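You operate a simulated robot arm through the tools that you are given. There is no shell and no other tool.

Carry out the task below with a simulated two-armed robot. There is one attempt and no reset: what you move stays moved.

TASK
Pick up the cream filter with one hand, pass it to the other hand and put it on the stone top. Set down upright: cream filter.

The check looks at the end state, three seconds after you hand in, the way a careful person would. Anything else that was tipped, shoved, dropped, spilled or broken makes it a failure.

THE ROBOT
Two 7-joint arms with two-finger parallel grippers on one trunk, on a base that moves. Base frame: it is fixed to the floor where the robot stands at the start and does not move with it; the origin is under the middle of the robot, x ahead of it, y to its left, z up. Units: mm, rad, N and s.
The left shoulder is at the start at [-82, 119, 851], the right one opposite. With the tool pointing down near the work surface each hand reaches from about 160 to 580 mm from the robot's upright axis, wherever it stands, measured 20 degrees to its own side. Places, roughly: stone top [4600, 2400, 1000]. Payload 3.43 kg a hand.
The tool frame of a hand sits at the grasp point between the pads (the TCP): z along the fingers, y along the line on which they close. The tips reach 30 mm beyond it. The gripper opens to 94 mm. The fingers are 28 mm wide and 10 mm thick; the gripper's body (50 by 96 mm) begins 55 mm behind the TCP.
Orientation is that of the tool frame in the base frame, as [roll, pitch, yaw] about the fixed x, y, z axes, in that order (R = Rz(yaw) Ry(pitch) Rx(roll)). With the fingers straight down and closing along the base's y, the tool's x points along the base's -x, its y along +y and its z along -z.

THE INTERFACE
- The arms move only by the tool apply_moves. It takes "left_series", "right_series" or both (then of equal length, played together; a hand with none holds still); each is a list of rows, each a list of 7 numbers: the shift along the base's x, y, z in mm, then the turn, a rotation vector about the base's x, y, z in rad, then the gripper command, from -1 (shut) to 1 (fully open), values between in proportion. In form: [[dx, dy, dz, wx, wy, wz, hand], ...]. A call has 1 to 20 rows; each row shifts and turns the commanded pose from where the row before left it. A row lasts 0.2 s, in which the tool goes at most 50 mm and 0.15 rad; a call with a longer step from one row to the next is refused whole, and so is a gripper value outside its range. Where a pose cannot be reached the arm comes as near as it can. A force on the tool above 40 N (or 10 N above the force at the start of the call, whichever is more), or a blocked arm, ends the call early, and 0.2 s more pass. Each finger travels about 153 mm/s and halts on what it meets, pressing with about 31 N; the grip force reading is that of the motor and also rises with nothing between the fingers. The clock runs only during rows and for 0.2 s after the last one: add rows that do not move to give the fingers time. It gives the time, the measured TCP pose, the force on the tool (base axes), the opening and the grip force at its end, in the units of the frame above (readings bear some noise), with the torque about the TCP (base axes, N m) and any sound that the robot's microphone picked up.
- Cameras (640 x 400 px; columns grow to the right, rows downward): "scene" is now at [24.8, 37.5, 1560.4]; the picture's right is [0.49, -0.87, 0.00], its down [-0.65, -0.36, -0.67] and it looks along [0.58, 0.33, -0.74] (base axes); focal length 257 px, centre (320, 200). "left" rides on the left gripper at [76, -14, -102] in its tool frame; the picture's right is [0.18, 0.98, 0.00], its down [-0.75, 0.14, -0.64] and it looks along [-0.63, 0.12, 0.77] (tool axes); focal length 243 px, centre (320, 200). "right" rides on the right gripper at [76, 14, -103] in its tool frame; the picture's right is [-0.18, 0.98, 0.00], its down [-0.75, -0.14, -0.64] and it looks along [-0.63, -0.12, 0.77] (tool axes); focal length 243 px, centre (320, 200). There is no depth. A picture from a camera that has moved, and an enlarged one, comes with that camera's place and axes in the base frame and with its lens.
- grab_frame(camera): a new picture of that camera. No time passes.
- raise_lower(by): moves the trunk up (or, below 0, down) by that many mm; the arms and the scene camera ride with it, the base frame stays. It gives what a move gives, with no picture.
- base_move(legs): drives the robot by 1 to 6 legs, each [ahead, left, turn to the left] in mm, mm and rad, along the robot's own axes; the way and the turn of a leg run together, so that a leg with both is an arc; at most 1500 mm and 3.142 rad a leg. The arms and the cameras ride along, it lands a little off, and it stops where it bumps. It gives what a move gives.
- turn_head(pan, tilt): turns the head with the scene camera to pan (to the left, within 2.496 rad either way) and tilt (down, from -0.506 to 1.204), counted from straight ahead of the robot (the tilt from the chest, where the trunk bows). It gives what a move gives.
- enlarge(camera, box): a new picture of the part [left, top, right, bottom] of that camera's present view, enlarged. No time passes.
- finish_job(): hands the job in; it is judged then, once.

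Places have to be worked out from the pictures, the camera data and where the tool is seen. Open the grippers and draw the arms clear of the work before you hand the job in, unless the task says otherwise.

The tools are called after "Call:" as name(argument=value, ...) on one line, values as JSON. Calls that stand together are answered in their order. apply_moves: Moves the arms, as the interface text tells. Its arguments: {"type":"object","properties":{"left_series":{"type":"array","items":{"type":"array","items":{"type":"number"}}},"right_series":{"type":"array","items":{"type":"array","items":{"type":"number"}}}},"required":[]} The other tools are called the same way: raise_lower (by) moves the trunk up or down; base_move (legs) drives the base; turn_head (pan, tilt) turns the head that bears the scene camera; grab_frame (camera) takes a picture; enlarge (camera, box) takes an enlarged picture of a part of a camera's view; finish_job () hands the job in.

At the start:

```text
time: 0.0
left_position: [364.5, 289.1, 1102.7]
left_tcp_rot: [-3.141, 0.001, -3.141]
left_wrist_force: [-0.5, -0.5, 0.1]
left_ft_torque: [0.04, 0.01, 0.03]
left_width: 94.0
left_gripper_force: 0.1
right_position: [296.5, 18.6, 1064.0]
right_tcp_rot: [-3.141, 0.001, -3.14]
right_wrist_force: [0.4, -0.8, -0.1]
right_ft_torque: [-0.02, 0.0, 0.0]
right_width: 94.2
right_gripper_force: 0.0
trunk travel left (down, up): [-275.0, 60.0]
robot x, y, heading: [0.1, -1.1, 0.005]
head pan, tilt (commanded): [0.515, 0.836]
```

scene: 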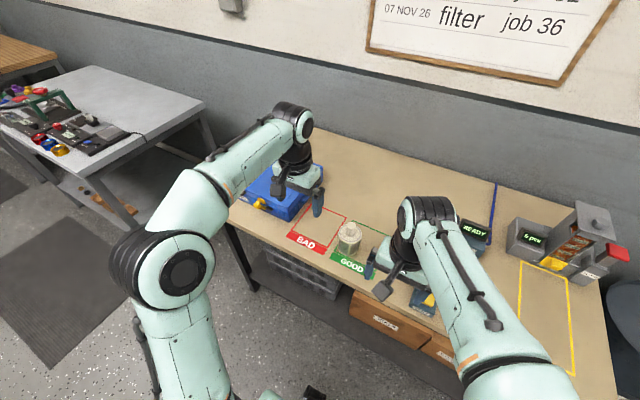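
right: 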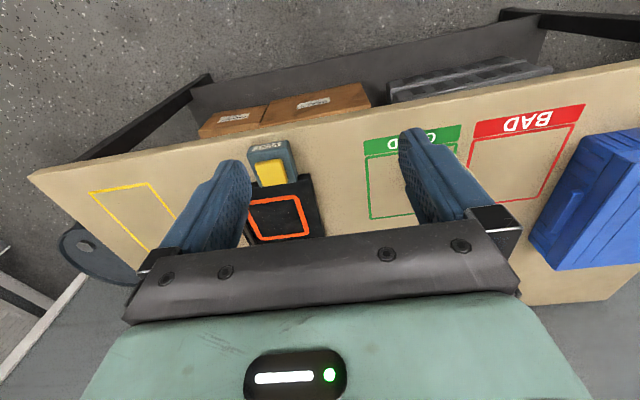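
left: 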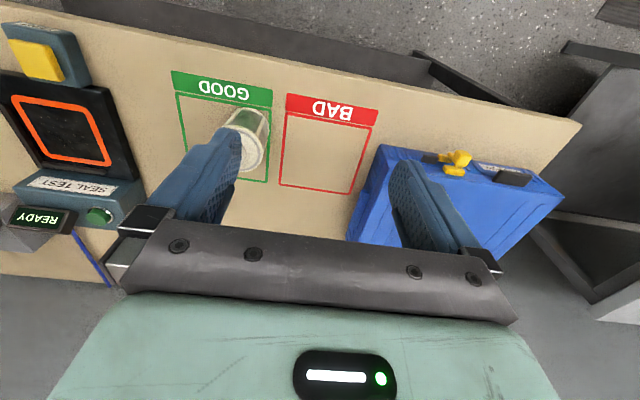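

The pictures show a small cream/white object on the GOOD square between the hands; I'll enlarge the view around it to be sure what it is and look for other candidates.

Call:
enlarge(camera="scene", box=[240, 160, 480, 310])

Call:
enlarge(camera="left", box=[140, 50, 400, 212])

Call:
enlarge(camera="scene", box=[0, 60, 240, 210])

```text
2.67 times, centred on (360, 235) of scene
camera zoom: at [24.8, 37.5, 1560.4], right [0.49, -0.87, 0.0], down [-0.65, -0.36, -0.67], along [0.58, 0.33, -0.74], focal length 686 px, centre (213, 107)
```

zoom: 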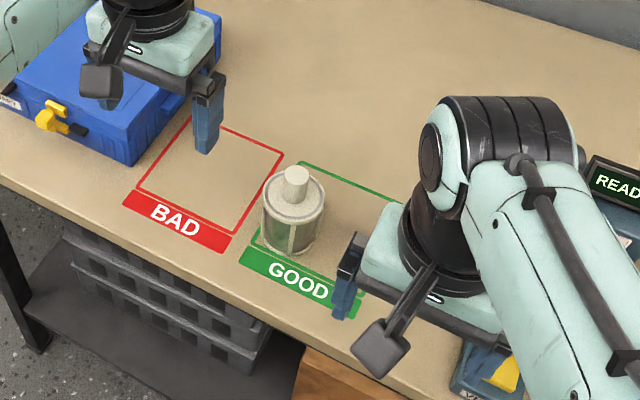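

```text
2.46 times, centred on (270, 131) of left
camera zoom: at [287.4, 274.1, 1204.6], right [-0.18, 0.98, 0.0], down [0.75, 0.14, 0.64], along [0.63, 0.12, -0.77], focal length 597 px, centre (443, 370)
```

zoom: 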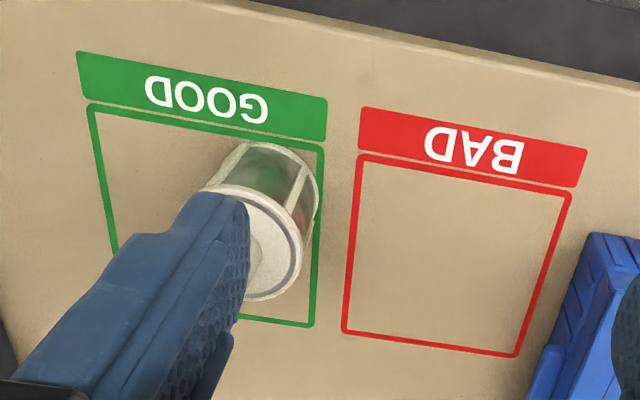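

```text
2.67 times, centred on (120, 135) of scene
camera zoom: at [24.8, 37.5, 1560.4], right [0.49, -0.87, 0.0], down [-0.65, -0.36, -0.67], along [0.58, 0.33, -0.74], focal length 686 px, centre (853, 373)
```

zoom: 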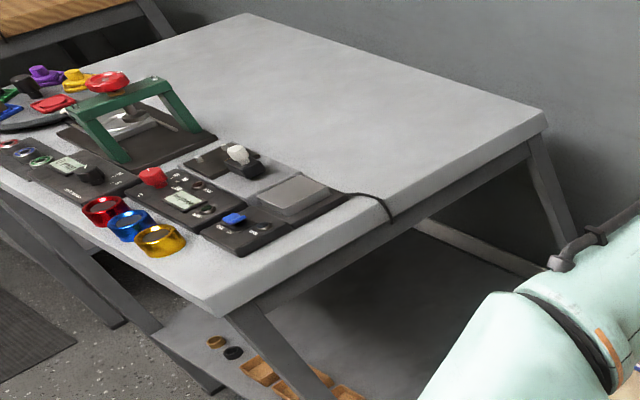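

The filter (cream caps, clear body, small nozzle on top) stands in the GOOD box around [490, 185], bench near z≈750. Before touching anything I look around the room to find the stone top and the way there.

Call:
turn_head(pan=0.48, tilt=0.1)

Call:
grab_frame(camera="scene")

Call:
turn_head(pan=1.5, tilt=0.3)

Call:
grab_frame(camera="scene")

Call:
turn_head(pan=-0.6, tilt=0.3)

Call:
grab_frame(camera="scene")

Call:
turn_head(pan=2.45, tilt=0.3)

Call:
grab_frame(camera="scene")

Call:
turn_head(pan=-2.0, tilt=0.3)

Call:
grab_frame(camera="scene")

```text
time: 1.1
left_position: [363.2, 289.3, 1101.6]
left_tcp_rot: [-3.142, -0.001, -3.141]
left_wrist_force: [0.7, -0.1, 0.3]
left_ft_torque: [0.0, 0.01, -0.03]
left_width: 93.8
left_gripper_force: 0.0
right_position: [297.2, 18.9, 1063.8]
right_tcp_rot: [3.142, 0.002, 3.14]
right_wrist_force: [0.1, -0.3, -0.5]
right_ft_torque: [-0.01, -0.02, 0.0]
right_width: 93.9
right_gripper_force: 0.1
trunk travel left (down, up): [-275.0, 60.0]
robot x, y, heading: [0.1, -0.5, -0.002]
head pan, tilt (commanded): [0.48, 0.099]
```

```text
taken
camera scene: at [37.8, 41.2, 1626.2], right [0.46, -0.89, 0.0], down [-0.09, -0.05, -0.99], along [0.88, 0.46, -0.1], focal length 257 px, centre (320, 200)
```

scene: 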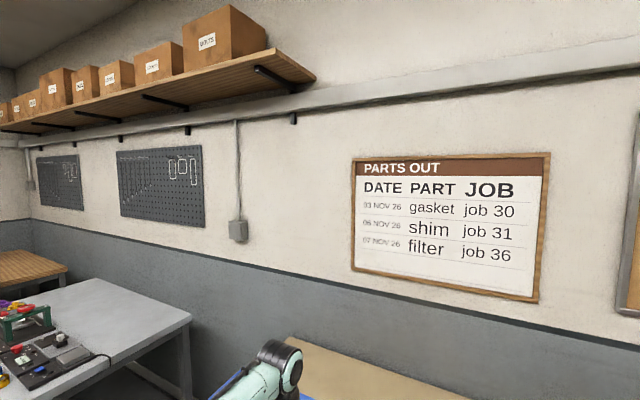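

```text
time: 2.4
left_position: [363.1, 289.0, 1102.0]
left_tcp_rot: [3.142, 0.001, 3.139]
left_wrist_force: [-0.6, -0.2, 0.2]
left_ft_torque: [-0.02, 0.02, 0.0]
left_width: 94.0
left_gripper_force: 0.0
right_position: [296.9, 19.8, 1063.4]
right_tcp_rot: [3.142, 0.002, -3.141]
right_wrist_force: [0.1, 0.1, 0.4]
right_ft_torque: [0.06, 0.0, -0.01]
right_width: 94.2
right_gripper_force: 0.0
trunk travel left (down, up): [-275.0, 60.0]
robot x, y, heading: [-0.9, 0.5, 0.003]
head pan, tilt (commanded): [1.499, 0.3]
```

```text
taken
camera scene: at [-37.1, 91.8, 1607.7], right [1.0, -0.07, 0.0], down [-0.02, -0.29, -0.96], along [0.07, 0.95, -0.3], focal length 257 px, centre (320, 200)
```

scene: 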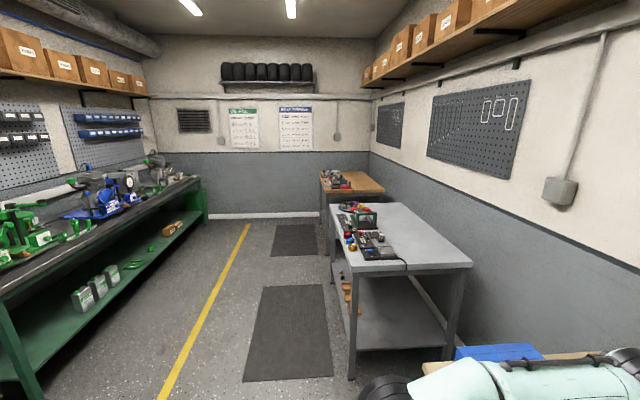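

```text
time: 4.4
left_position: [364.1, 288.6, 1102.5]
left_tcp_rot: [-3.14, 0.002, 3.141]
left_wrist_force: [0.1, -0.5, 0.1]
left_ft_torque: [-0.02, 0.01, 0.0]
left_width: 93.9
left_gripper_force: 0.1
right_position: [297.1, 18.3, 1064.6]
right_tcp_rot: [3.141, 0.002, 3.141]
right_wrist_force: [-0.7, 0.6, 0.3]
right_ft_torque: [-0.02, -0.02, 0.02]
right_width: 94.0
right_gripper_force: 0.1
trunk travel left (down, up): [-275.0, 60.0]
robot x, y, heading: [-0.6, -2.2, 0.001]
head pan, tilt (commanded): [-0.6, 0.3]
```

```text
taken
camera scene: at [33.2, -54.0, 1607.6], right [-0.56, -0.83, 0.0], down [-0.24, 0.17, -0.96], along [0.79, -0.54, -0.3], focal length 257 px, centre (320, 200)
```

scene: 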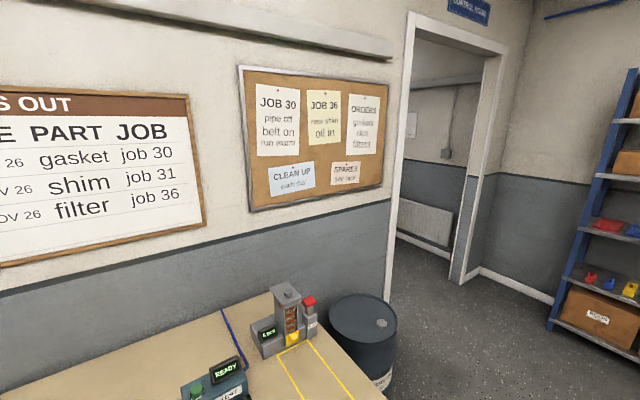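

```text
time: 7.0
left_position: [363.0, 288.8, 1101.8]
left_tcp_rot: [3.14, -0.001, 3.141]
left_wrist_force: [-0.3, -0.6, 0.3]
left_ft_torque: [-0.01, 0.0, -0.01]
left_width: 94.3
left_gripper_force: 0.0
right_position: [297.4, 19.4, 1063.5]
right_tcp_rot: [-3.141, 0.002, -3.141]
right_wrist_force: [0.6, 0.0, -0.8]
right_ft_torque: [-0.03, -0.03, 0.01]
right_width: 93.8
right_gripper_force: 0.0
trunk travel left (down, up): [-275.0, 60.0]
robot x, y, heading: [-1.7, -0.4, 0.001]
head pan, tilt (commanded): [2.45, 0.3]
```

```text
taken
camera scene: at [-115.8, 58.3, 1607.6], right [0.64, 0.77, 0.0], down [0.23, -0.19, -0.96], along [-0.74, 0.61, -0.3], focal length 257 px, centre (320, 200)
```

scene: 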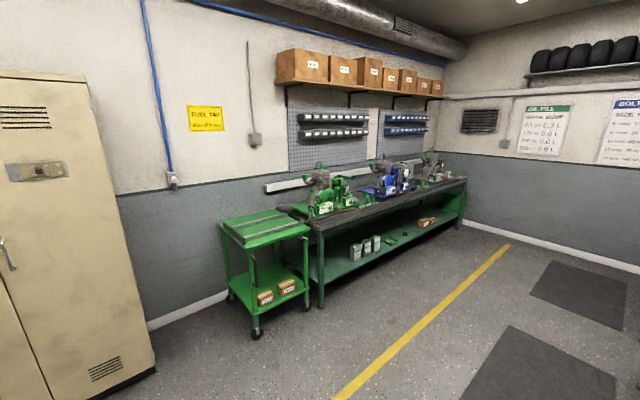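

```text
time: 10.6
left_position: [363.7, 289.2, 1102.1]
left_tcp_rot: [-3.141, 0.0, -3.141]
left_wrist_force: [-0.7, 0.6, 0.5]
left_ft_torque: [0.01, 0.04, -0.02]
left_width: 94.2
left_gripper_force: 0.0
right_position: [297.2, 20.1, 1063.8]
right_tcp_rot: [3.141, 0.001, -3.14]
right_wrist_force: [0.5, -0.2, -0.2]
right_ft_torque: [-0.03, 0.0, 0.02]
right_width: 94.3
right_gripper_force: 0.0
trunk travel left (down, up): [-275.0, 60.0]
robot x, y, heading: [1.0, -0.7, 0.0]
head pan, tilt (commanded): [-2.0, 0.3]
```

```text
taken
camera scene: at [-82.7, -86.2, 1607.6], right [-0.91, 0.42, 0.0], down [0.12, 0.27, -0.96], along [-0.4, -0.87, -0.3], focal length 257 px, centre (320, 200)
```

scene: 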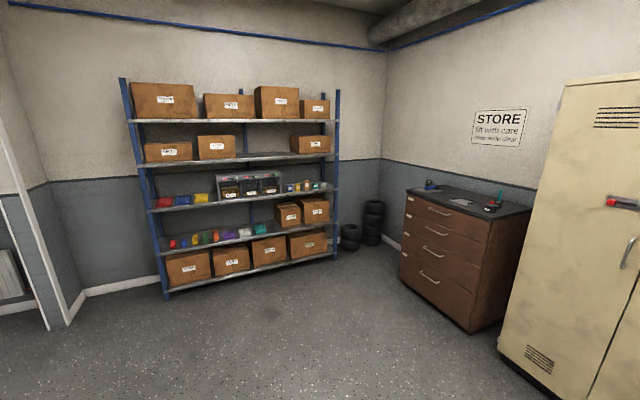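

The stone top must be in the CONTROL ROOM through the doorway at front right. Now I aim the head right at the filter to measure it.

Call:
turn_head(pan=0.3, tilt=0.95)

Call:
grab_frame(camera="scene")

Call:
enlarge(camera="scene", box=[240, 140, 400, 240])

```text
time: 12.7
left_position: [363.2, 288.2, 1102.3]
left_tcp_rot: [-3.141, 0.0, 3.14]
left_wrist_force: [0.4, -0.2, -0.1]
left_ft_torque: [-0.04, 0.0, 0.01]
left_width: 94.0
left_gripper_force: 0.0
right_position: [297.2, 18.6, 1065.0]
right_tcp_rot: [-3.141, 0.0, -3.141]
right_wrist_force: [0.1, -0.9, 0.8]
right_ft_torque: [0.02, 0.02, 0.01]
right_width: 94.2
right_gripper_force: 0.2
trunk travel left (down, up): [-275.0, 60.0]
robot x, y, heading: [2.0, -2.1, -0.004]
head pan, tilt (commanded): [0.3, 0.949]
```

```text
taken
camera scene: at [25.6, 20.1, 1551.8], right [0.3, -0.96, 0.0], down [-0.78, -0.24, -0.58], along [0.56, 0.17, -0.81], focal length 257 px, centre (320, 200)
```

scene: 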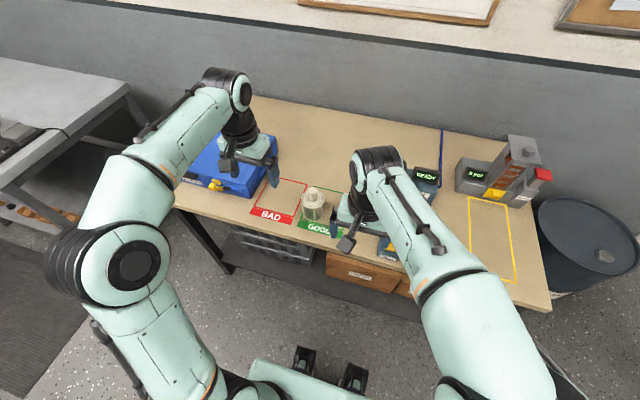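

```text
4.00 times, centred on (320, 190) of scene
camera zoom: at [25.6, 20.1, 1551.8], right [0.3, -0.96, 0.0], down [-0.78, -0.24, -0.58], along [0.56, 0.17, -0.81], focal length 1029 px, centre (320, 240)
```

zoom: 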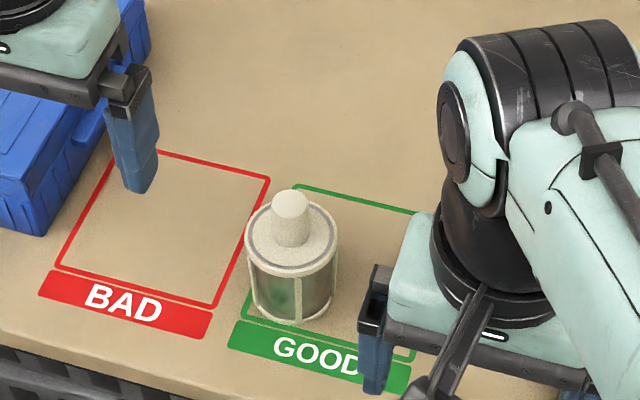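

The filter looks about 78 mm across, some 80 mm tall, plus a ~30 mm thick nozzle about 50 mm high. I'll shift the right hand aside and bring the left hand back and down, tilting it 45° forward, to get a close side view with its camera.

Call:
apply_moves(left_series=[[-5, -15, -15, 0, -0.131, 0, 1], [-5, -15, -15, 0, -0.131, 0, 1], [-5, -15, -20, 0, -0.131, 0, 1], [-5, -15, -20, 0, -0.131, 0, 1], [-5, -15, -25, 0, -0.131, 0, 1], [0, -15, -25, 0, -0.13, 0, 1], [0, -9, -20, 0, 0, 0, 1], [0, 0, 0, 0, 0, 0, 1]], right_series=[[0, -20, 0, 0, 0, 0, 1], [0, -20, 0, 0, 0, 0, 1], [0, -20, 0, 0, 0, 0, 1], [0, -20, 0, 0, 0, 0, 1], [0, -20, 0, 0, 0, 0, 1], [0, -20, 0, 0, 0, 0, 1], [0, -20, 0, 0, 0, 0, 1], [0, 0, 0, 0, 0, 0, 1]])

Call:
grab_frame(camera="left")

Call:
grab_frame(camera="scene")

```text
time: 14.5
left_position: [337.7, 192.7, 967.0]
left_tcp_rot: [-3.14, 0.785, -3.14]
left_wrist_force: [-0.8, -0.1, -0.4]
left_ft_torque: [0.0, 0.0, 0.04]
left_width: 94.1
left_gripper_force: 0.0
left hand out of reach, approached as far as the arm can: row 6
right_position: [295.6, -122.6, 1064.5]
right_tcp_rot: [3.141, 0.002, -3.139]
right_wrist_force: [0.5, 0.0, -0.7]
right_ft_torque: [0.01, -0.01, 0.03]
right_width: 94.1
right_gripper_force: 0.1
trunk travel left (down, up): [-275.0, 60.0]
robot x, y, heading: [-2.2, 0.7, 0.002]
head pan, tilt (commanded): [0.3, 0.949]
```

```text
taken
camera left: at [211.3, 178.3, 985.4], right [-0.13, 0.98, -0.13], down [0.08, 0.14, 0.99], along [0.99, 0.12, -0.1], focal length 243 px, centre (320, 200)
```

left: 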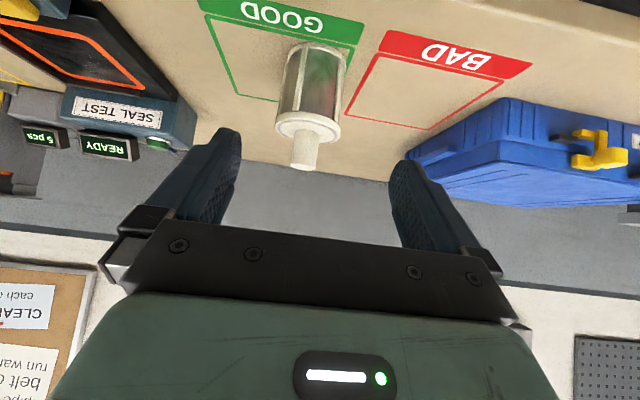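

```text
taken
camera scene: at [25.3, 20.2, 1551.8], right [0.3, -0.96, 0.0], down [-0.78, -0.24, -0.58], along [0.56, 0.17, -0.81], focal length 257 px, centre (320, 200)
```

scene: 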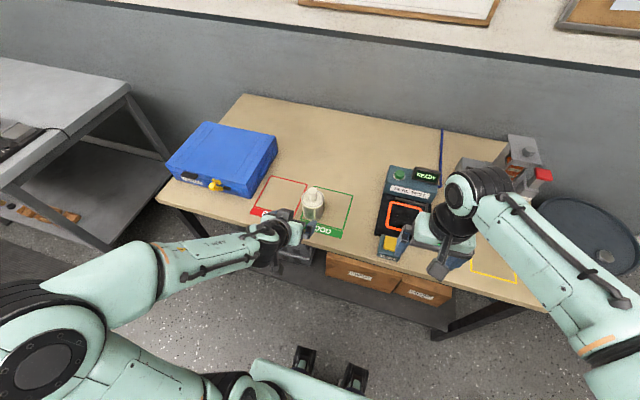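

The side view is clear. I enlarge it to triangulate the filter exactly against the scene camera.

Call:
enlarge(camera="left", box=[240, 30, 400, 180])

Call:
enlarge(camera="scene", box=[250, 165, 370, 240])

```text
2.67 times, centred on (320, 105) of left
camera zoom: at [211.3, 178.3, 985.4], right [-0.13, 0.98, -0.13], down [0.08, 0.14, 0.99], along [0.99, 0.12, -0.1], focal length 647 px, centre (320, 453)
```

zoom: 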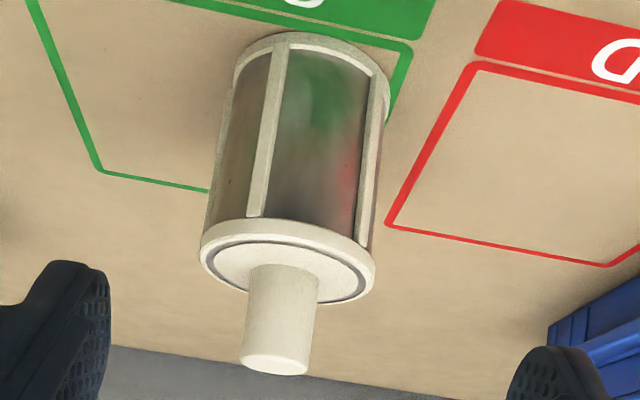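

```text
5.33 times, centred on (310, 202) of scene
camera zoom: at [25.3, 20.2, 1551.8], right [0.3, -0.96, 0.0], down [-0.78, -0.24, -0.58], along [0.56, 0.17, -0.81], focal length 1372 px, centre (373, 187)
```

zoom: 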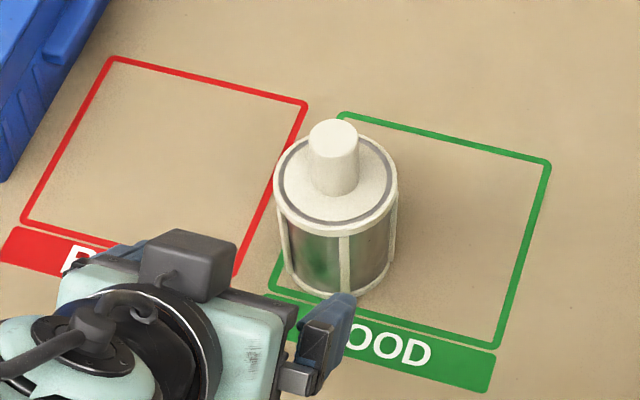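

Triangulation puts the filter axis at about [484, 186]: base z≈790, lid top ≈877 (75 mm wide), body ≈70 mm wide, nozzle tip ≈923 (29 mm thick). Plan: left hand takes the body at 45°; later the right hand takes the nozzle from above and places it. I move along the tool axis to just short of the lid and check alignment.

Call:
apply_moves(left_series=[[19, -2, -18, 0, 0, 0, 1], [19, -2, -18, 0, 0, 0, 1], [19, -2, -18, 0, 0, 0, 1], [17, -1, -17, 0, 0, 0, 1], [0, 0, 0, 0, 0, 0, 1]])

Call:
grab_frame(camera="left")

Call:
enlarge(camera="scene", box=[250, 165, 370, 240])

```text
time: 15.7
left_position: [412.9, 186.6, 895.8]
left_tcp_rot: [3.141, 0.785, -3.14]
left_wrist_force: [0.7, 0.7, 0.2]
left_ft_torque: [-0.01, 0.01, 0.01]
left_width: 93.8
left_gripper_force: 0.0
right_position: [295.4, -121.2, 1064.3]
right_tcp_rot: [-3.141, 0.002, -3.141]
right_wrist_force: [0.4, 0.2, -0.8]
right_ft_torque: [-0.01, 0.0, -0.02]
right_width: 93.9
right_gripper_force: 0.1
trunk travel left (down, up): [-275.0, 60.0]
robot x, y, heading: [2.2, -2.2, -0.003]
head pan, tilt (commanded): [0.3, 0.949]
```

```text
taken
camera left: at [286.6, 171.5, 914.2], right [-0.13, 0.98, -0.13], down [0.08, 0.14, 0.99], along [0.99, 0.12, -0.1], focal length 243 px, centre (320, 200)
```

left: 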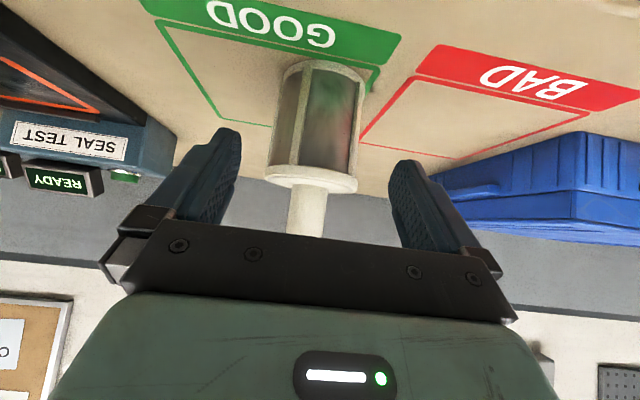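

```text
5.33 times, centred on (310, 202) of scene
camera zoom: at [25.2, 20.1, 1551.7], right [0.3, -0.96, 0.0], down [-0.78, -0.24, -0.58], along [0.56, 0.17, -0.81], focal length 1372 px, centre (373, 187)
```

zoom: 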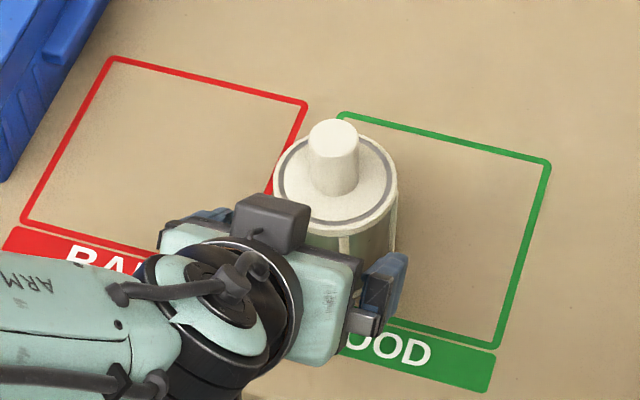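

The scene view shows a dark box on the upper side of the left hand that could meet the nozzle. I enlarge that region from the scene camera before going closer.

Call:
enlarge(camera="scene", box=[275, 180, 339, 220])

Call:
enlarge(camera="scene", box=[360, 140, 520, 290])

Call:
grab_frame(camera="right")

```text
10.00 times, centred on (307, 200) of scene
camera zoom: at [25.2, 20.1, 1551.7], right [0.3, -0.96, 0.0], down [-0.78, -0.24, -0.58], along [0.56, 0.17, -0.81], focal length 2572 px, centre (450, 200)
```

zoom: 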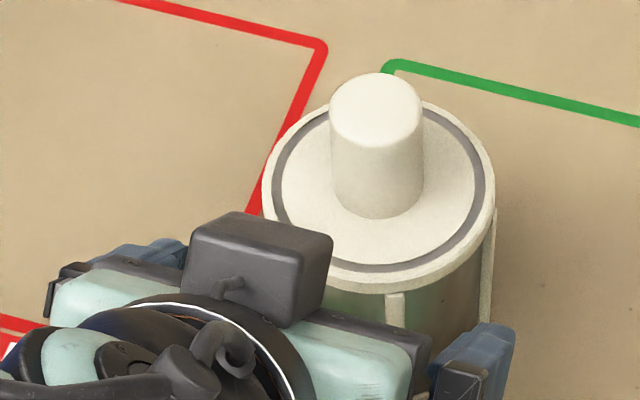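

```text
2.67 times, centred on (440, 215) of scene
camera zoom: at [25.2, 20.1, 1551.7], right [0.3, -0.96, 0.0], down [-0.78, -0.24, -0.58], along [0.56, 0.17, -0.81], focal length 686 px, centre (0, 160)
```

zoom: 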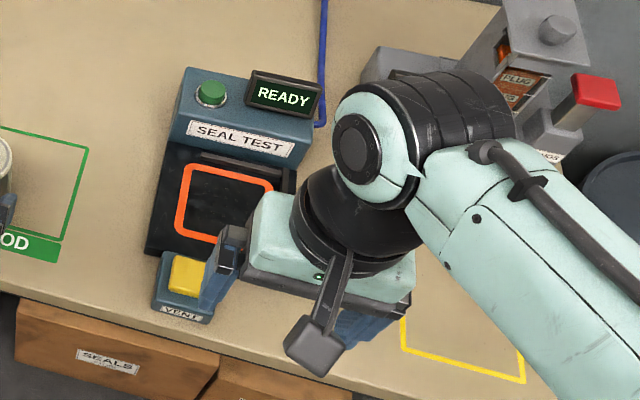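

```text
taken
camera right: at [221.1, -108.3, 1166.3], right [0.18, 0.98, 0.0], down [0.75, -0.14, 0.64], along [0.63, -0.12, -0.77], focal length 243 px, centre (320, 200)
```

right: 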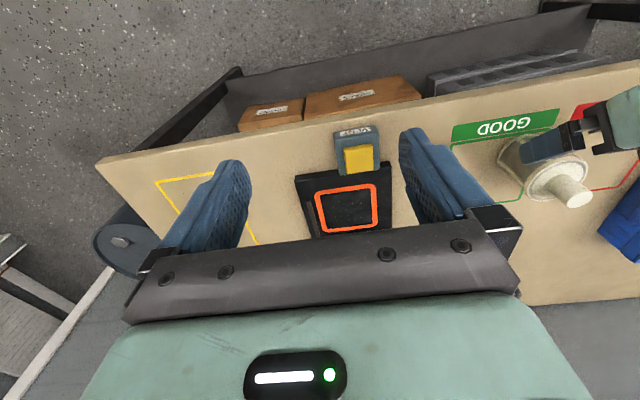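

The right camera also sees the left hand beside the filter; I enlarge that for a side profile of the box.

Call:
enlarge(camera="right", box=[480, 80, 640, 240])

```text
2.50 times, centred on (560, 160) of right
camera zoom: at [221.1, -108.3, 1166.3], right [0.18, 0.98, 0.0], down [0.75, -0.14, 0.64], along [0.63, -0.12, -0.77], focal length 606 px, centre (-280, 300)
```

zoom: 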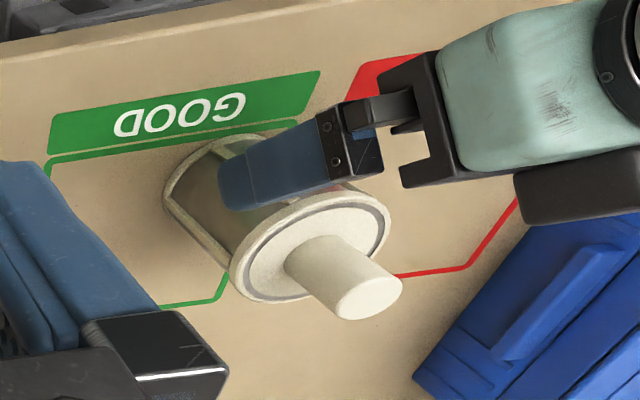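

The profile shows the box starts ~65 mm behind the grasp point and stands ~45 mm off the axis; a flatter tilt (55° from vertical) gives more room for the lid, the nozzle and the right hand later. I re-tilt by 0.175 rad and drop 13 mm, still short of the filter.

Call:
apply_moves(left_series=[[-1, -0.5, -6, 0, -0.0875, 0, 1], [-1, -0.5, -7, 0, -0.0875, 0, 1], [0, 0, 0, 0, 0, 0, 1]])

Call:
grab_frame(camera="left")

Call:
enlarge(camera="right", box=[480, 80, 640, 240])

```text
time: 16.5
left_position: [412.0, 184.9, 882.9]
left_tcp_rot: [-3.141, 0.962, 3.14]
left_wrist_force: [0.5, 0.5, -0.1]
left_ft_torque: [0.0, -0.02, 0.0]
left_width: 93.9
left_gripper_force: 0.1
right_position: [296.4, -121.5, 1064.2]
right_tcp_rot: [-3.141, 0.002, 3.141]
right_wrist_force: [1.1, -0.2, 0.0]
right_ft_torque: [-0.02, -0.01, -0.01]
right_width: 94.0
right_gripper_force: 0.0
trunk travel left (down, up): [-275.0, 60.0]
robot x, y, heading: [1.4, 1.9, 0.0]
head pan, tilt (commanded): [0.3, 0.949]
```

```text
taken
camera left: at [283.7, 170.0, 878.7], right [-0.11, 0.98, -0.15], down [-0.1, 0.14, 0.99], along [0.99, 0.12, 0.08], focal length 243 px, centre (320, 200)
```

left: 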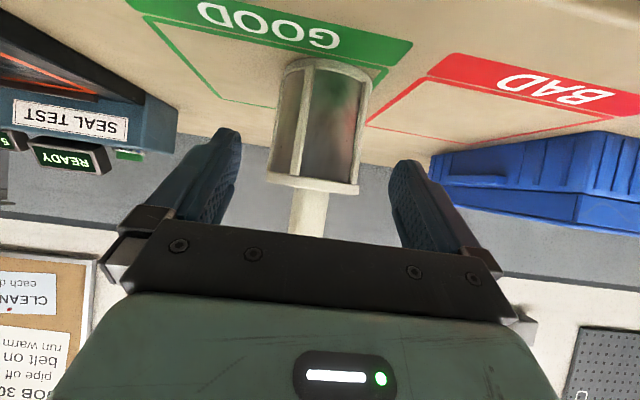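

```text
2.50 times, centred on (560, 160) of right
camera zoom: at [221.3, -108.4, 1166.3], right [0.18, 0.98, 0.0], down [0.75, -0.14, 0.64], along [0.63, -0.12, -0.77], focal length 606 px, centre (-280, 300)
```

zoom: 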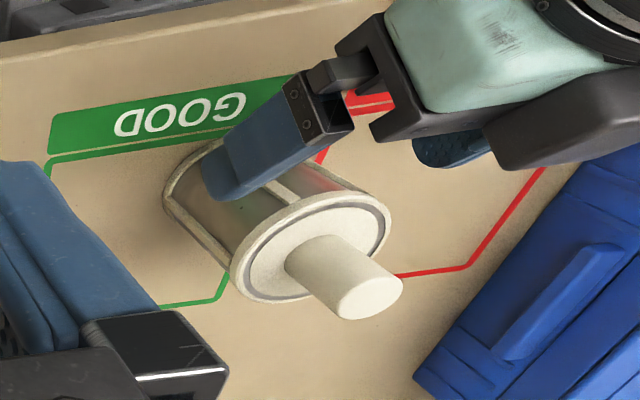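

Lid centre works out at y≈185.7 against the hand's 184.9, so the fingers straddle it evenly. I advance 45 mm along the tool axis and check.

Call:
apply_moves(left_series=[[12.3, 0.3, -8.6, 0, 0, 0, 1], [12.3, 0.3, -8.6, 0, 0, 0, 1], [12.3, 0, -8.6, 0, 0, 0, 1], [0, 0, 0, 0, 0, 0, 1]])

Call:
grab_frame(camera="left")

Call:
enlarge(camera="scene", box=[275, 175, 355, 225])

Call:
enlarge(camera="right", box=[480, 80, 640, 240])

```text
time: 17.5
left_position: [449.6, 185.6, 855.4]
left_tcp_rot: [-3.141, 0.961, 3.141]
left_wrist_force: [-0.4, 0.7, 0.6]
left_ft_torque: [0.01, 0.02, -0.01]
left_width: 94.0
left_gripper_force: 0.1
right_position: [297.4, -122.3, 1063.1]
right_tcp_rot: [3.141, 0.001, -3.141]
right_wrist_force: [0.5, 0.2, 0.2]
right_ft_torque: [0.03, -0.04, 0.04]
right_width: 94.1
right_gripper_force: 0.0
trunk travel left (down, up): [-275.0, 60.0]
robot x, y, heading: [0.5, 1.6, 0.0]
head pan, tilt (commanded): [0.3, 0.949]
```

```text
taken
camera left: at [321.5, 170.9, 852.6], right [-0.11, 0.98, -0.15], down [-0.09, 0.14, 0.99], along [0.99, 0.12, 0.08], focal length 243 px, centre (320, 200)
```

left: 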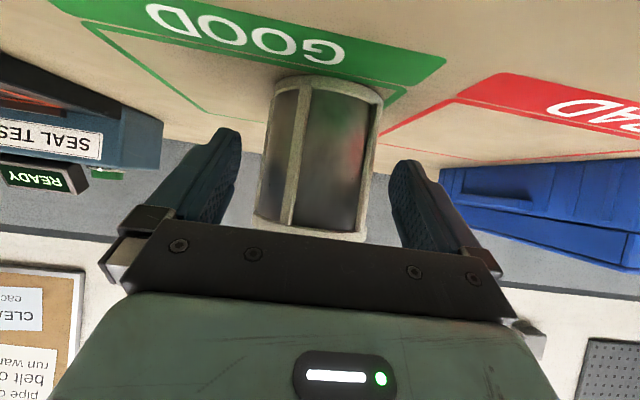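

```text
8.00 times, centred on (315, 200) of scene
camera zoom: at [25.3, 20.1, 1551.8], right [0.3, -0.96, 0.0], down [-0.78, -0.24, -0.58], along [0.56, 0.17, -0.81], focal length 2057 px, centre (360, 200)
```

zoom: 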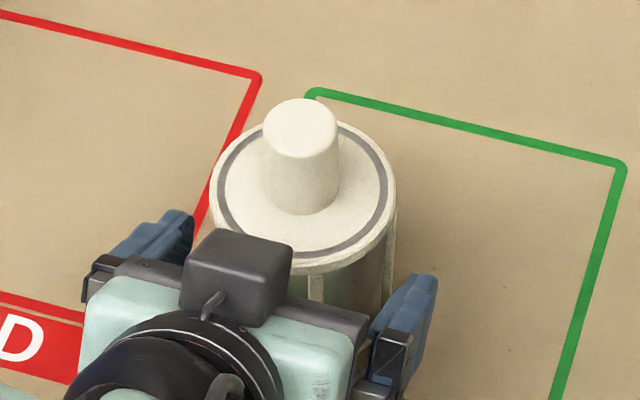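

```text
2.50 times, centred on (560, 160) of right
camera zoom: at [221.2, -108.4, 1166.3], right [0.18, 0.98, 0.0], down [0.75, -0.14, 0.64], along [0.63, -0.12, -0.77], focal length 606 px, centre (-280, 300)
```

zoom: 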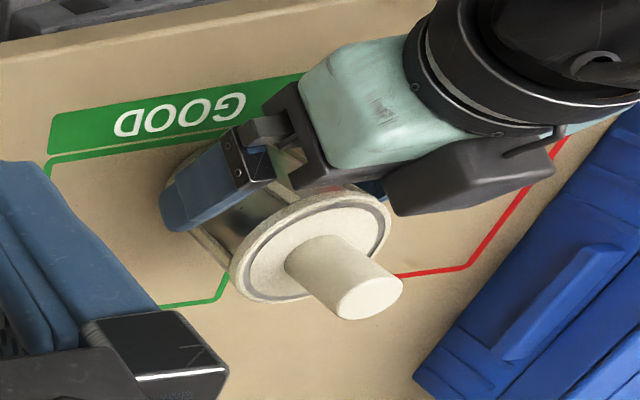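

Fingers pass both sides of the body evenly, so I advance the last ~28 mm to the grasp point.

Call:
apply_moves(left_series=[[9, 0, -6, 0, 0, 0, 1], [9, 0, -6, 0, 0, 0, 1], [6, 0, -4, 0, 0, 0, 1], [0, 0, 0, 0, 0, 0, 1]])

Call:
grab_frame(camera="left")

Call:
enlarge(camera="scene", box=[275, 175, 355, 225])

Call:
enlarge(camera="right", box=[480, 80, 640, 240])

```text
time: 18.5
left_position: [471.2, 186.3, 840.9]
left_tcp_rot: [3.141, 0.961, 3.141]
left_wrist_force: [-0.4, -0.5, -0.2]
left_ft_torque: [-0.06, 0.01, 0.0]
left_width: 93.9
left_gripper_force: 0.1
right_position: [296.1, -121.6, 1064.8]
right_tcp_rot: [3.141, 0.002, 3.14]
right_wrist_force: [-0.1, -0.1, -0.3]
right_ft_torque: [-0.04, -0.02, -0.02]
right_width: 94.4
right_gripper_force: 0.0
trunk travel left (down, up): [-275.0, 60.0]
robot x, y, heading: [-0.8, 2.1, -0.0]
head pan, tilt (commanded): [0.3, 0.949]
```

```text
taken
camera left: at [344.9, 171.4, 837.2], right [-0.11, 0.98, -0.15], down [-0.09, 0.14, 0.99], along [0.99, 0.12, 0.08], focal length 243 px, centre (320, 200)
```

left: 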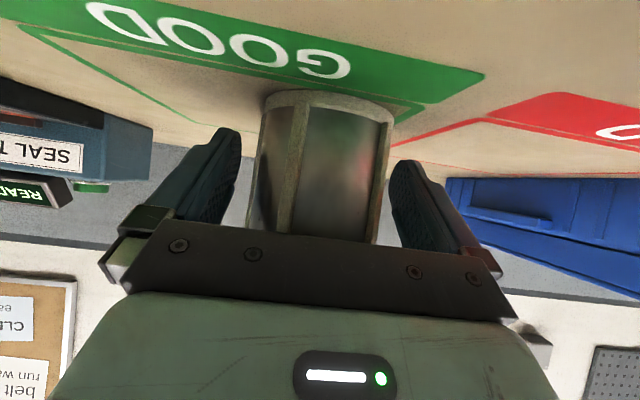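

```text
8.00 times, centred on (315, 200) of scene
camera zoom: at [25.5, 20.1, 1551.8], right [0.3, -0.96, 0.0], down [-0.78, -0.24, -0.58], along [0.56, 0.17, -0.81], focal length 2057 px, centre (360, 200)
```

zoom: 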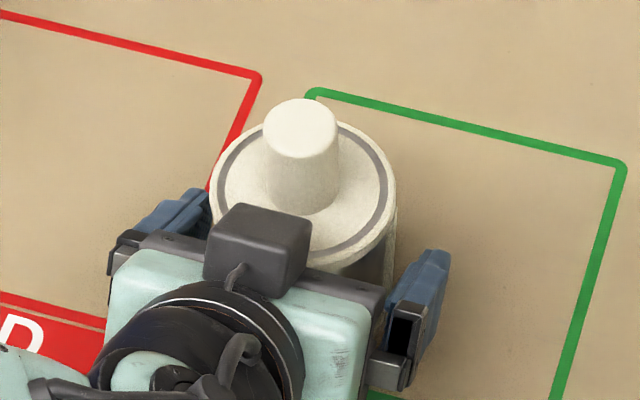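

```text
2.50 times, centred on (560, 160) of right
camera zoom: at [221.3, -108.3, 1166.3], right [0.18, 0.98, 0.0], down [0.75, -0.14, 0.64], along [0.63, -0.12, -0.77], focal length 606 px, centre (-280, 300)
```

zoom: 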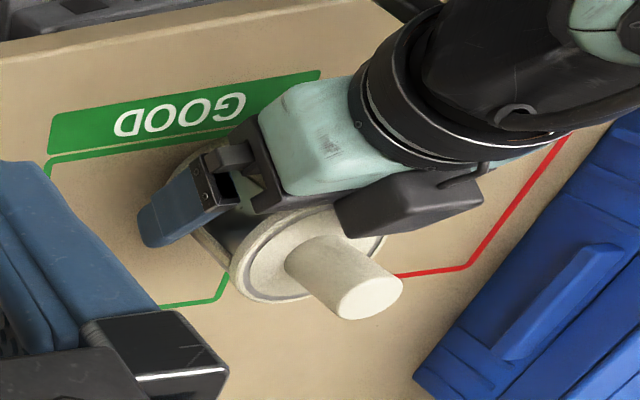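

The pads are level with the body and nothing has moved, so I close the left gripper in stages and read the width.

Call:
apply_moves(left_series=[[0, 0, 0, 0, 0, 0, 0.7], [0, 0, 0, 0, 0, 0, 0.55], [0, 0, 0, 0, 0, 0, 0.4], [0, 0, 0, 0, 0, 0, 0.0], [0, 0, 0, 0, 0, 0, -1], [0, 0, 0, 0, 0, 0, -1], [0, 0, 0, 0, 0, 0, -1]])

Call:
grab_frame(camera="left")

Call:
enlarge(camera="scene", box=[275, 175, 355, 225])

Call:
enlarge(camera="right", box=[480, 80, 640, 240])

```text
time: 20.1
left_position: [472.2, 186.5, 842.0]
left_tcp_rot: [3.141, 0.962, -3.141]
left_wrist_force: [0.4, 0.0, -0.6]
left_ft_torque: [0.01, 0.01, 0.04]
left_width: 72.3
left_gripper_force: 31.1
right_position: [297.5, -121.7, 1064.1]
right_tcp_rot: [-3.141, 0.002, -3.141]
right_wrist_force: [0.4, 0.4, 0.7]
right_ft_torque: [-0.03, 0.0, 0.02]
right_width: 93.8
right_gripper_force: 0.1
trunk travel left (down, up): [-275.0, 60.0]
robot x, y, heading: [-1.8, -0.7, 0.001]
head pan, tilt (commanded): [0.3, 0.949]
```

```text
taken
camera left: at [344.7, 171.3, 837.2], right [-0.11, 0.98, -0.15], down [-0.09, 0.14, 0.99], along [0.99, 0.12, 0.08], focal length 243 px, centre (320, 200)
```

left: 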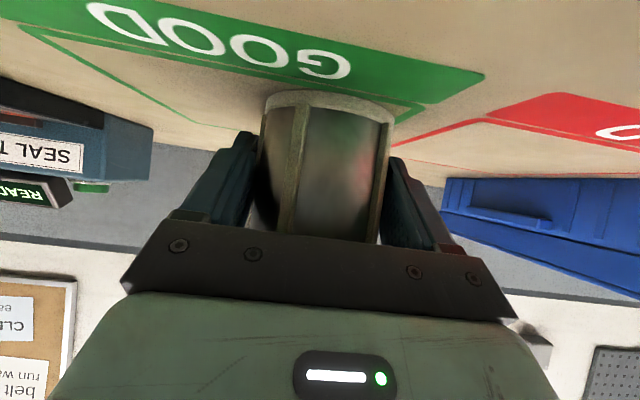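

```text
8.00 times, centred on (315, 200) of scene
camera zoom: at [25.5, 20.2, 1551.7], right [0.3, -0.96, 0.0], down [-0.78, -0.24, -0.58], along [0.56, 0.17, -0.81], focal length 2057 px, centre (360, 200)
```

zoom: 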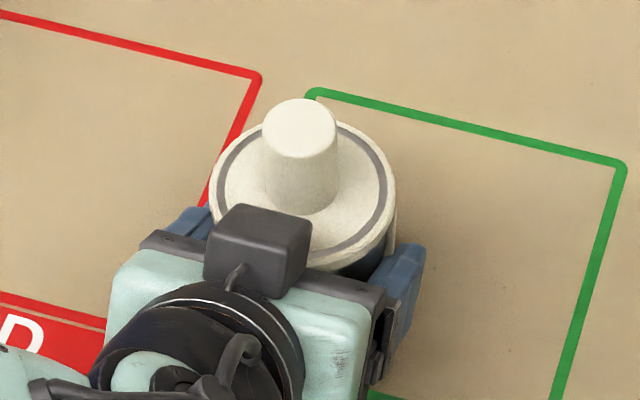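

```text
2.50 times, centred on (560, 160) of right
camera zoom: at [221.4, -108.3, 1166.3], right [0.18, 0.98, 0.0], down [0.75, -0.14, 0.64], along [0.63, -0.12, -0.77], focal length 606 px, centre (-280, 300)
```

zoom: 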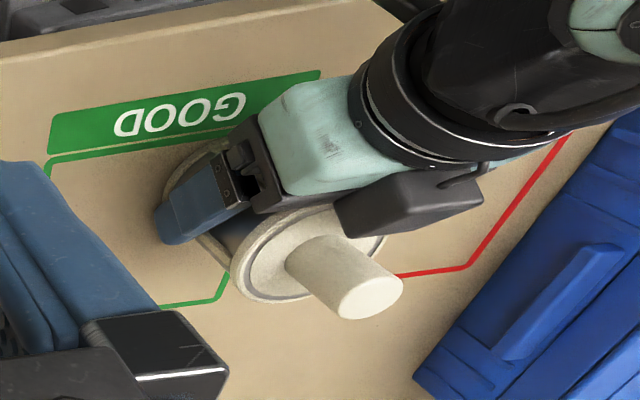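

Gripped at 72.3 mm with 31 N and the filter stayed put. I lift straight up 60 mm and check it stays upright.

Call:
apply_moves(left_series=[[0, 0, 8, 0, 0, 0, -1], [0, 0, 12, 0, 0, 0, -1], [0, 0, 20, 0, 0, 0, -1], [0, 0, 20, 0, 0, 0, -1], [0, 0, 0, 0, 0, 0, -1], [0, 0, 0, 0, 0, 0, -1]])

Call:
enlarge(camera="right", box=[440, 60, 640, 260])

Call:
enlarge(camera="scene", box=[250, 150, 370, 225])

Call:
grab_frame(camera="left")

```text
time: 21.5
left_position: [470.9, 186.0, 900.6]
left_tcp_rot: [-3.141, 0.961, -3.141]
left_wrist_force: [0.4, -0.2, -0.8]
left_ft_torque: [-0.03, 0.03, 0.04]
left_width: 72.3
left_gripper_force: 31.0
right_position: [295.9, -121.7, 1063.1]
right_tcp_rot: [3.141, 0.002, -3.14]
right_wrist_force: [-0.4, -0.6, -0.2]
right_ft_torque: [0.02, 0.0, -0.01]
right_width: 94.1
right_gripper_force: 0.0
trunk travel left (down, up): [-275.0, 60.0]
robot x, y, heading: [0.1, 2.4, -0.001]
head pan, tilt (commanded): [0.3, 0.949]
```

```text
2.00 times, centred on (540, 160) of right
camera zoom: at [221.4, -108.3, 1166.3], right [0.18, 0.98, 0.0], down [0.75, -0.14, 0.64], along [0.63, -0.12, -0.77], focal length 485 px, centre (-120, 280)
```

zoom: 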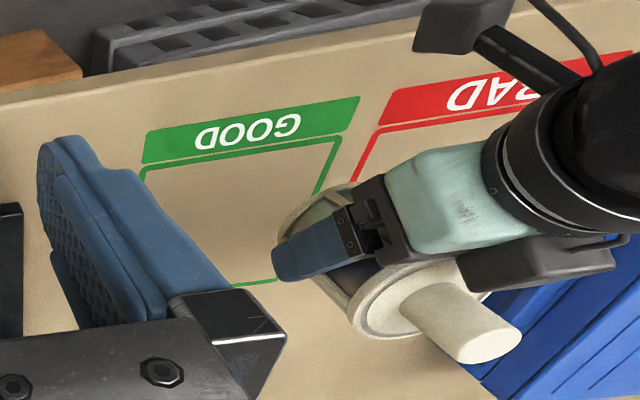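

```text
5.33 times, centred on (310, 188) of scene
camera zoom: at [25.5, 20.2, 1551.7], right [0.3, -0.96, 0.0], down [-0.78, -0.24, -0.58], along [0.56, 0.17, -0.81], focal length 1372 px, centre (373, 267)
```

zoom: 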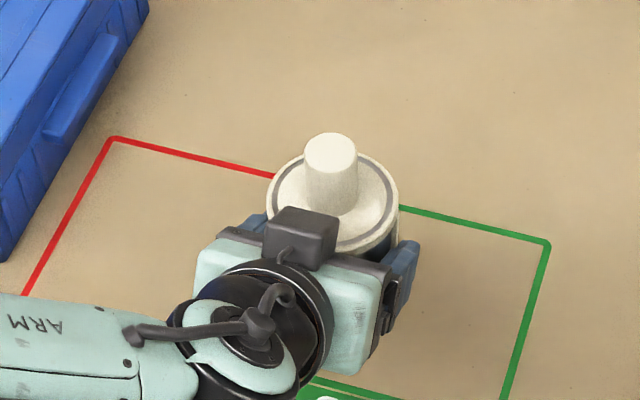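

```text
taken
camera left: at [343.9, 171.0, 896.5], right [-0.11, 0.98, -0.15], down [-0.09, 0.14, 0.99], along [0.99, 0.12, 0.08], focal length 243 px, centre (320, 200)
```

left: 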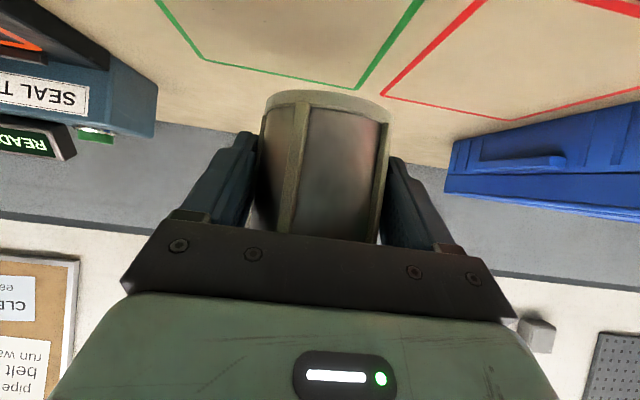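

The filter hangs upright in the left hand and the bench spot is clear. I raise it another 40 mm and then back the robot straight away from the bench to get free space.

Call:
apply_moves(left_series=[[-5, 0, 15, 0, 0, 0, -1], [-10, -5, 15, 0, 0, 0, -1], [-10, -10, 10, 0, 0, 0, -1], [-10, -10, 0, 0, 0, 0, -1], [-10, -10, 0, 0, 0, 0, -1], [0, 0, 0, 0, 0, 0, -1]])

Call:
base_move(legs=[[-250, 0, 0]])

Call:
grab_frame(camera="scene")

Call:
grab_frame(camera="left")

```text
time: 22.9
left_position: [426.8, 150.2, 940.6]
left_tcp_rot: [-3.141, 0.961, -3.142]
left_wrist_force: [0.3, 0.4, -0.4]
left_ft_torque: [0.02, -0.01, 0.0]
left_width: 71.7
left_gripper_force: 31.4
right_position: [295.9, -122.3, 1064.0]
right_tcp_rot: [-3.141, 0.0, -3.141]
right_wrist_force: [1.2, -0.9, 0.1]
right_ft_torque: [-0.01, -0.01, 0.0]
right_width: 94.1
right_gripper_force: 0.1
trunk travel left (down, up): [-275.0, 60.0]
robot x, y, heading: [1.4, 0.4, -0.004]
head pan, tilt (commanded): [0.3, 0.949]
```

```text
time: 24.7
left_position: [178.9, 151.5, 941.1]
left_tcp_rot: [3.141, 0.961, -3.141]
left_wrist_force: [-0.2, 0.0, -1.3]
left_ft_torque: [-0.01, 0.03, 0.01]
left_width: 71.9
left_gripper_force: 30.8
right_position: [49.3, -121.5, 1063.8]
right_tcp_rot: [-3.141, 0.001, -3.139]
right_wrist_force: [-0.7, -0.4, 0.9]
right_ft_torque: [0.03, 0.02, -0.03]
right_width: 94.2
right_gripper_force: 0.2
trunk travel left (down, up): [-275.0, 60.0]
robot x, y, heading: [-246.6, 1.5, 0.003]
head pan, tilt (commanded): [0.3, 0.949]
```

```text
taken
camera scene: at [-223.2, 20.0, 1551.8], right [0.3, -0.95, 0.0], down [-0.78, -0.24, -0.58], along [0.56, 0.17, -0.81], focal length 257 px, centre (320, 200)
```

scene: 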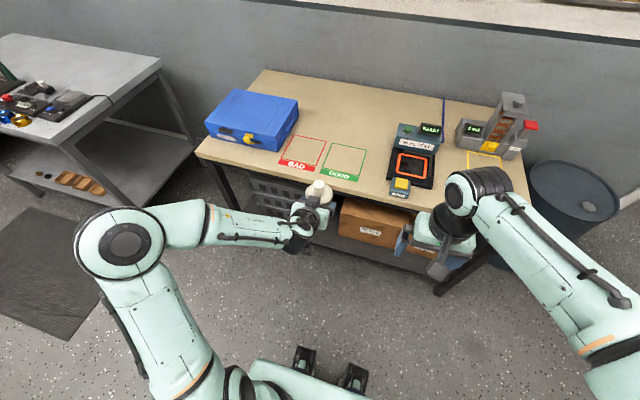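

```text
taken
camera left: at [50.5, 136.3, 936.0], right [-0.11, 0.98, -0.15], down [-0.09, 0.14, 0.99], along [0.99, 0.12, 0.08], focal length 243 px, centre (320, 200)
```

left: 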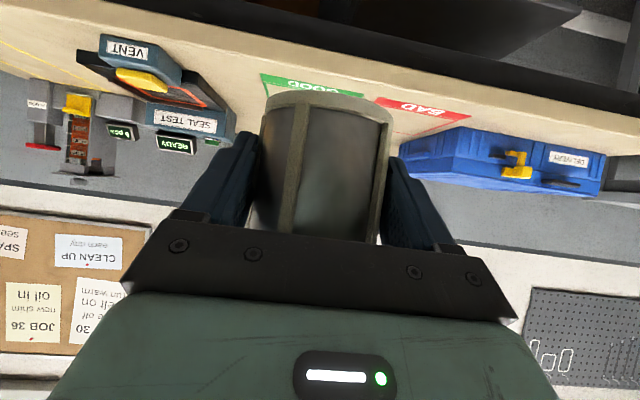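

Clear of the bench with the filter steady. Now I turn the head toward the doorway to measure it.

Call:
turn_head(pan=-0.9, tilt=0.35)

Call:
grab_frame(camera="scene")

Call:
turn_head(pan=-1.5, tilt=0.5)

Call:
grab_frame(camera="scene")

```text
time: 26.1
left_position: [178.2, 153.0, 939.2]
left_tcp_rot: [-3.14, 0.961, -3.14]
left_wrist_force: [-0.3, 0.2, -0.5]
left_ft_torque: [0.01, -0.01, 0.03]
left_width: 72.1
left_gripper_force: 30.5
right_position: [49.8, -121.9, 1063.8]
right_tcp_rot: [3.141, 0.002, -3.137]
right_wrist_force: [-0.2, 0.0, 0.1]
right_ft_torque: [-0.01, 0.03, 0.03]
right_width: 94.1
right_gripper_force: 0.1
trunk travel left (down, up): [-275.0, 60.0]
robot x, y, heading: [-243.3, -0.1, 0.001]
head pan, tilt (commanded): [-0.901, 0.351]
```

```text
taken
camera scene: at [-234.1, -74.4, 1602.9], right [-0.78, -0.62, 0.0], down [-0.21, 0.27, -0.94], along [0.59, -0.73, -0.34], focal length 257 px, centre (320, 200)
```

scene: 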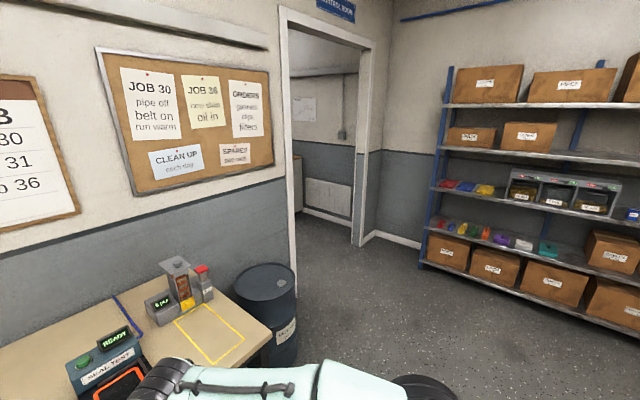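

```text
time: 27.1
left_position: [178.5, 151.4, 939.8]
left_tcp_rot: [-3.141, 0.961, -3.141]
left_wrist_force: [-0.1, -0.6, -0.5]
left_ft_torque: [0.01, 0.02, -0.01]
left_width: 72.1
left_gripper_force: 30.7
right_position: [49.3, -121.5, 1063.2]
right_tcp_rot: [3.141, 0.002, -3.141]
right_wrist_force: [-1.3, 0.1, 0.1]
right_ft_torque: [-0.02, -0.03, 0.01]
right_width: 93.7
right_gripper_force: 0.0
trunk travel left (down, up): [-275.0, 60.0]
robot x, y, heading: [-249.0, -0.1, 0.005]
head pan, tilt (commanded): [-1.499, 0.499]
```

```text
taken
camera scene: at [-285.3, -92.3, 1589.3], right [-1.0, -0.07, 0.0], down [-0.04, 0.48, -0.88], along [0.07, -0.88, -0.48], focal length 257 px, centre (320, 200)
```

scene: 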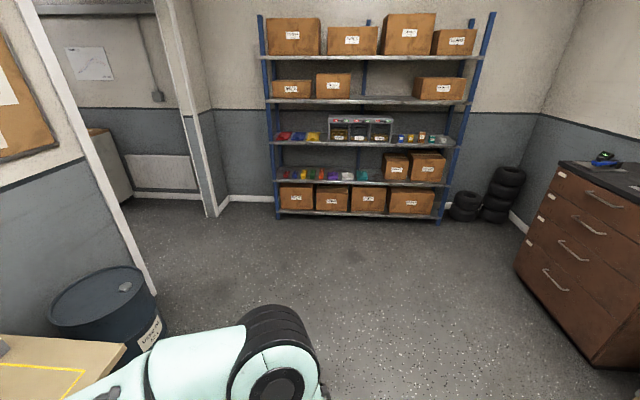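

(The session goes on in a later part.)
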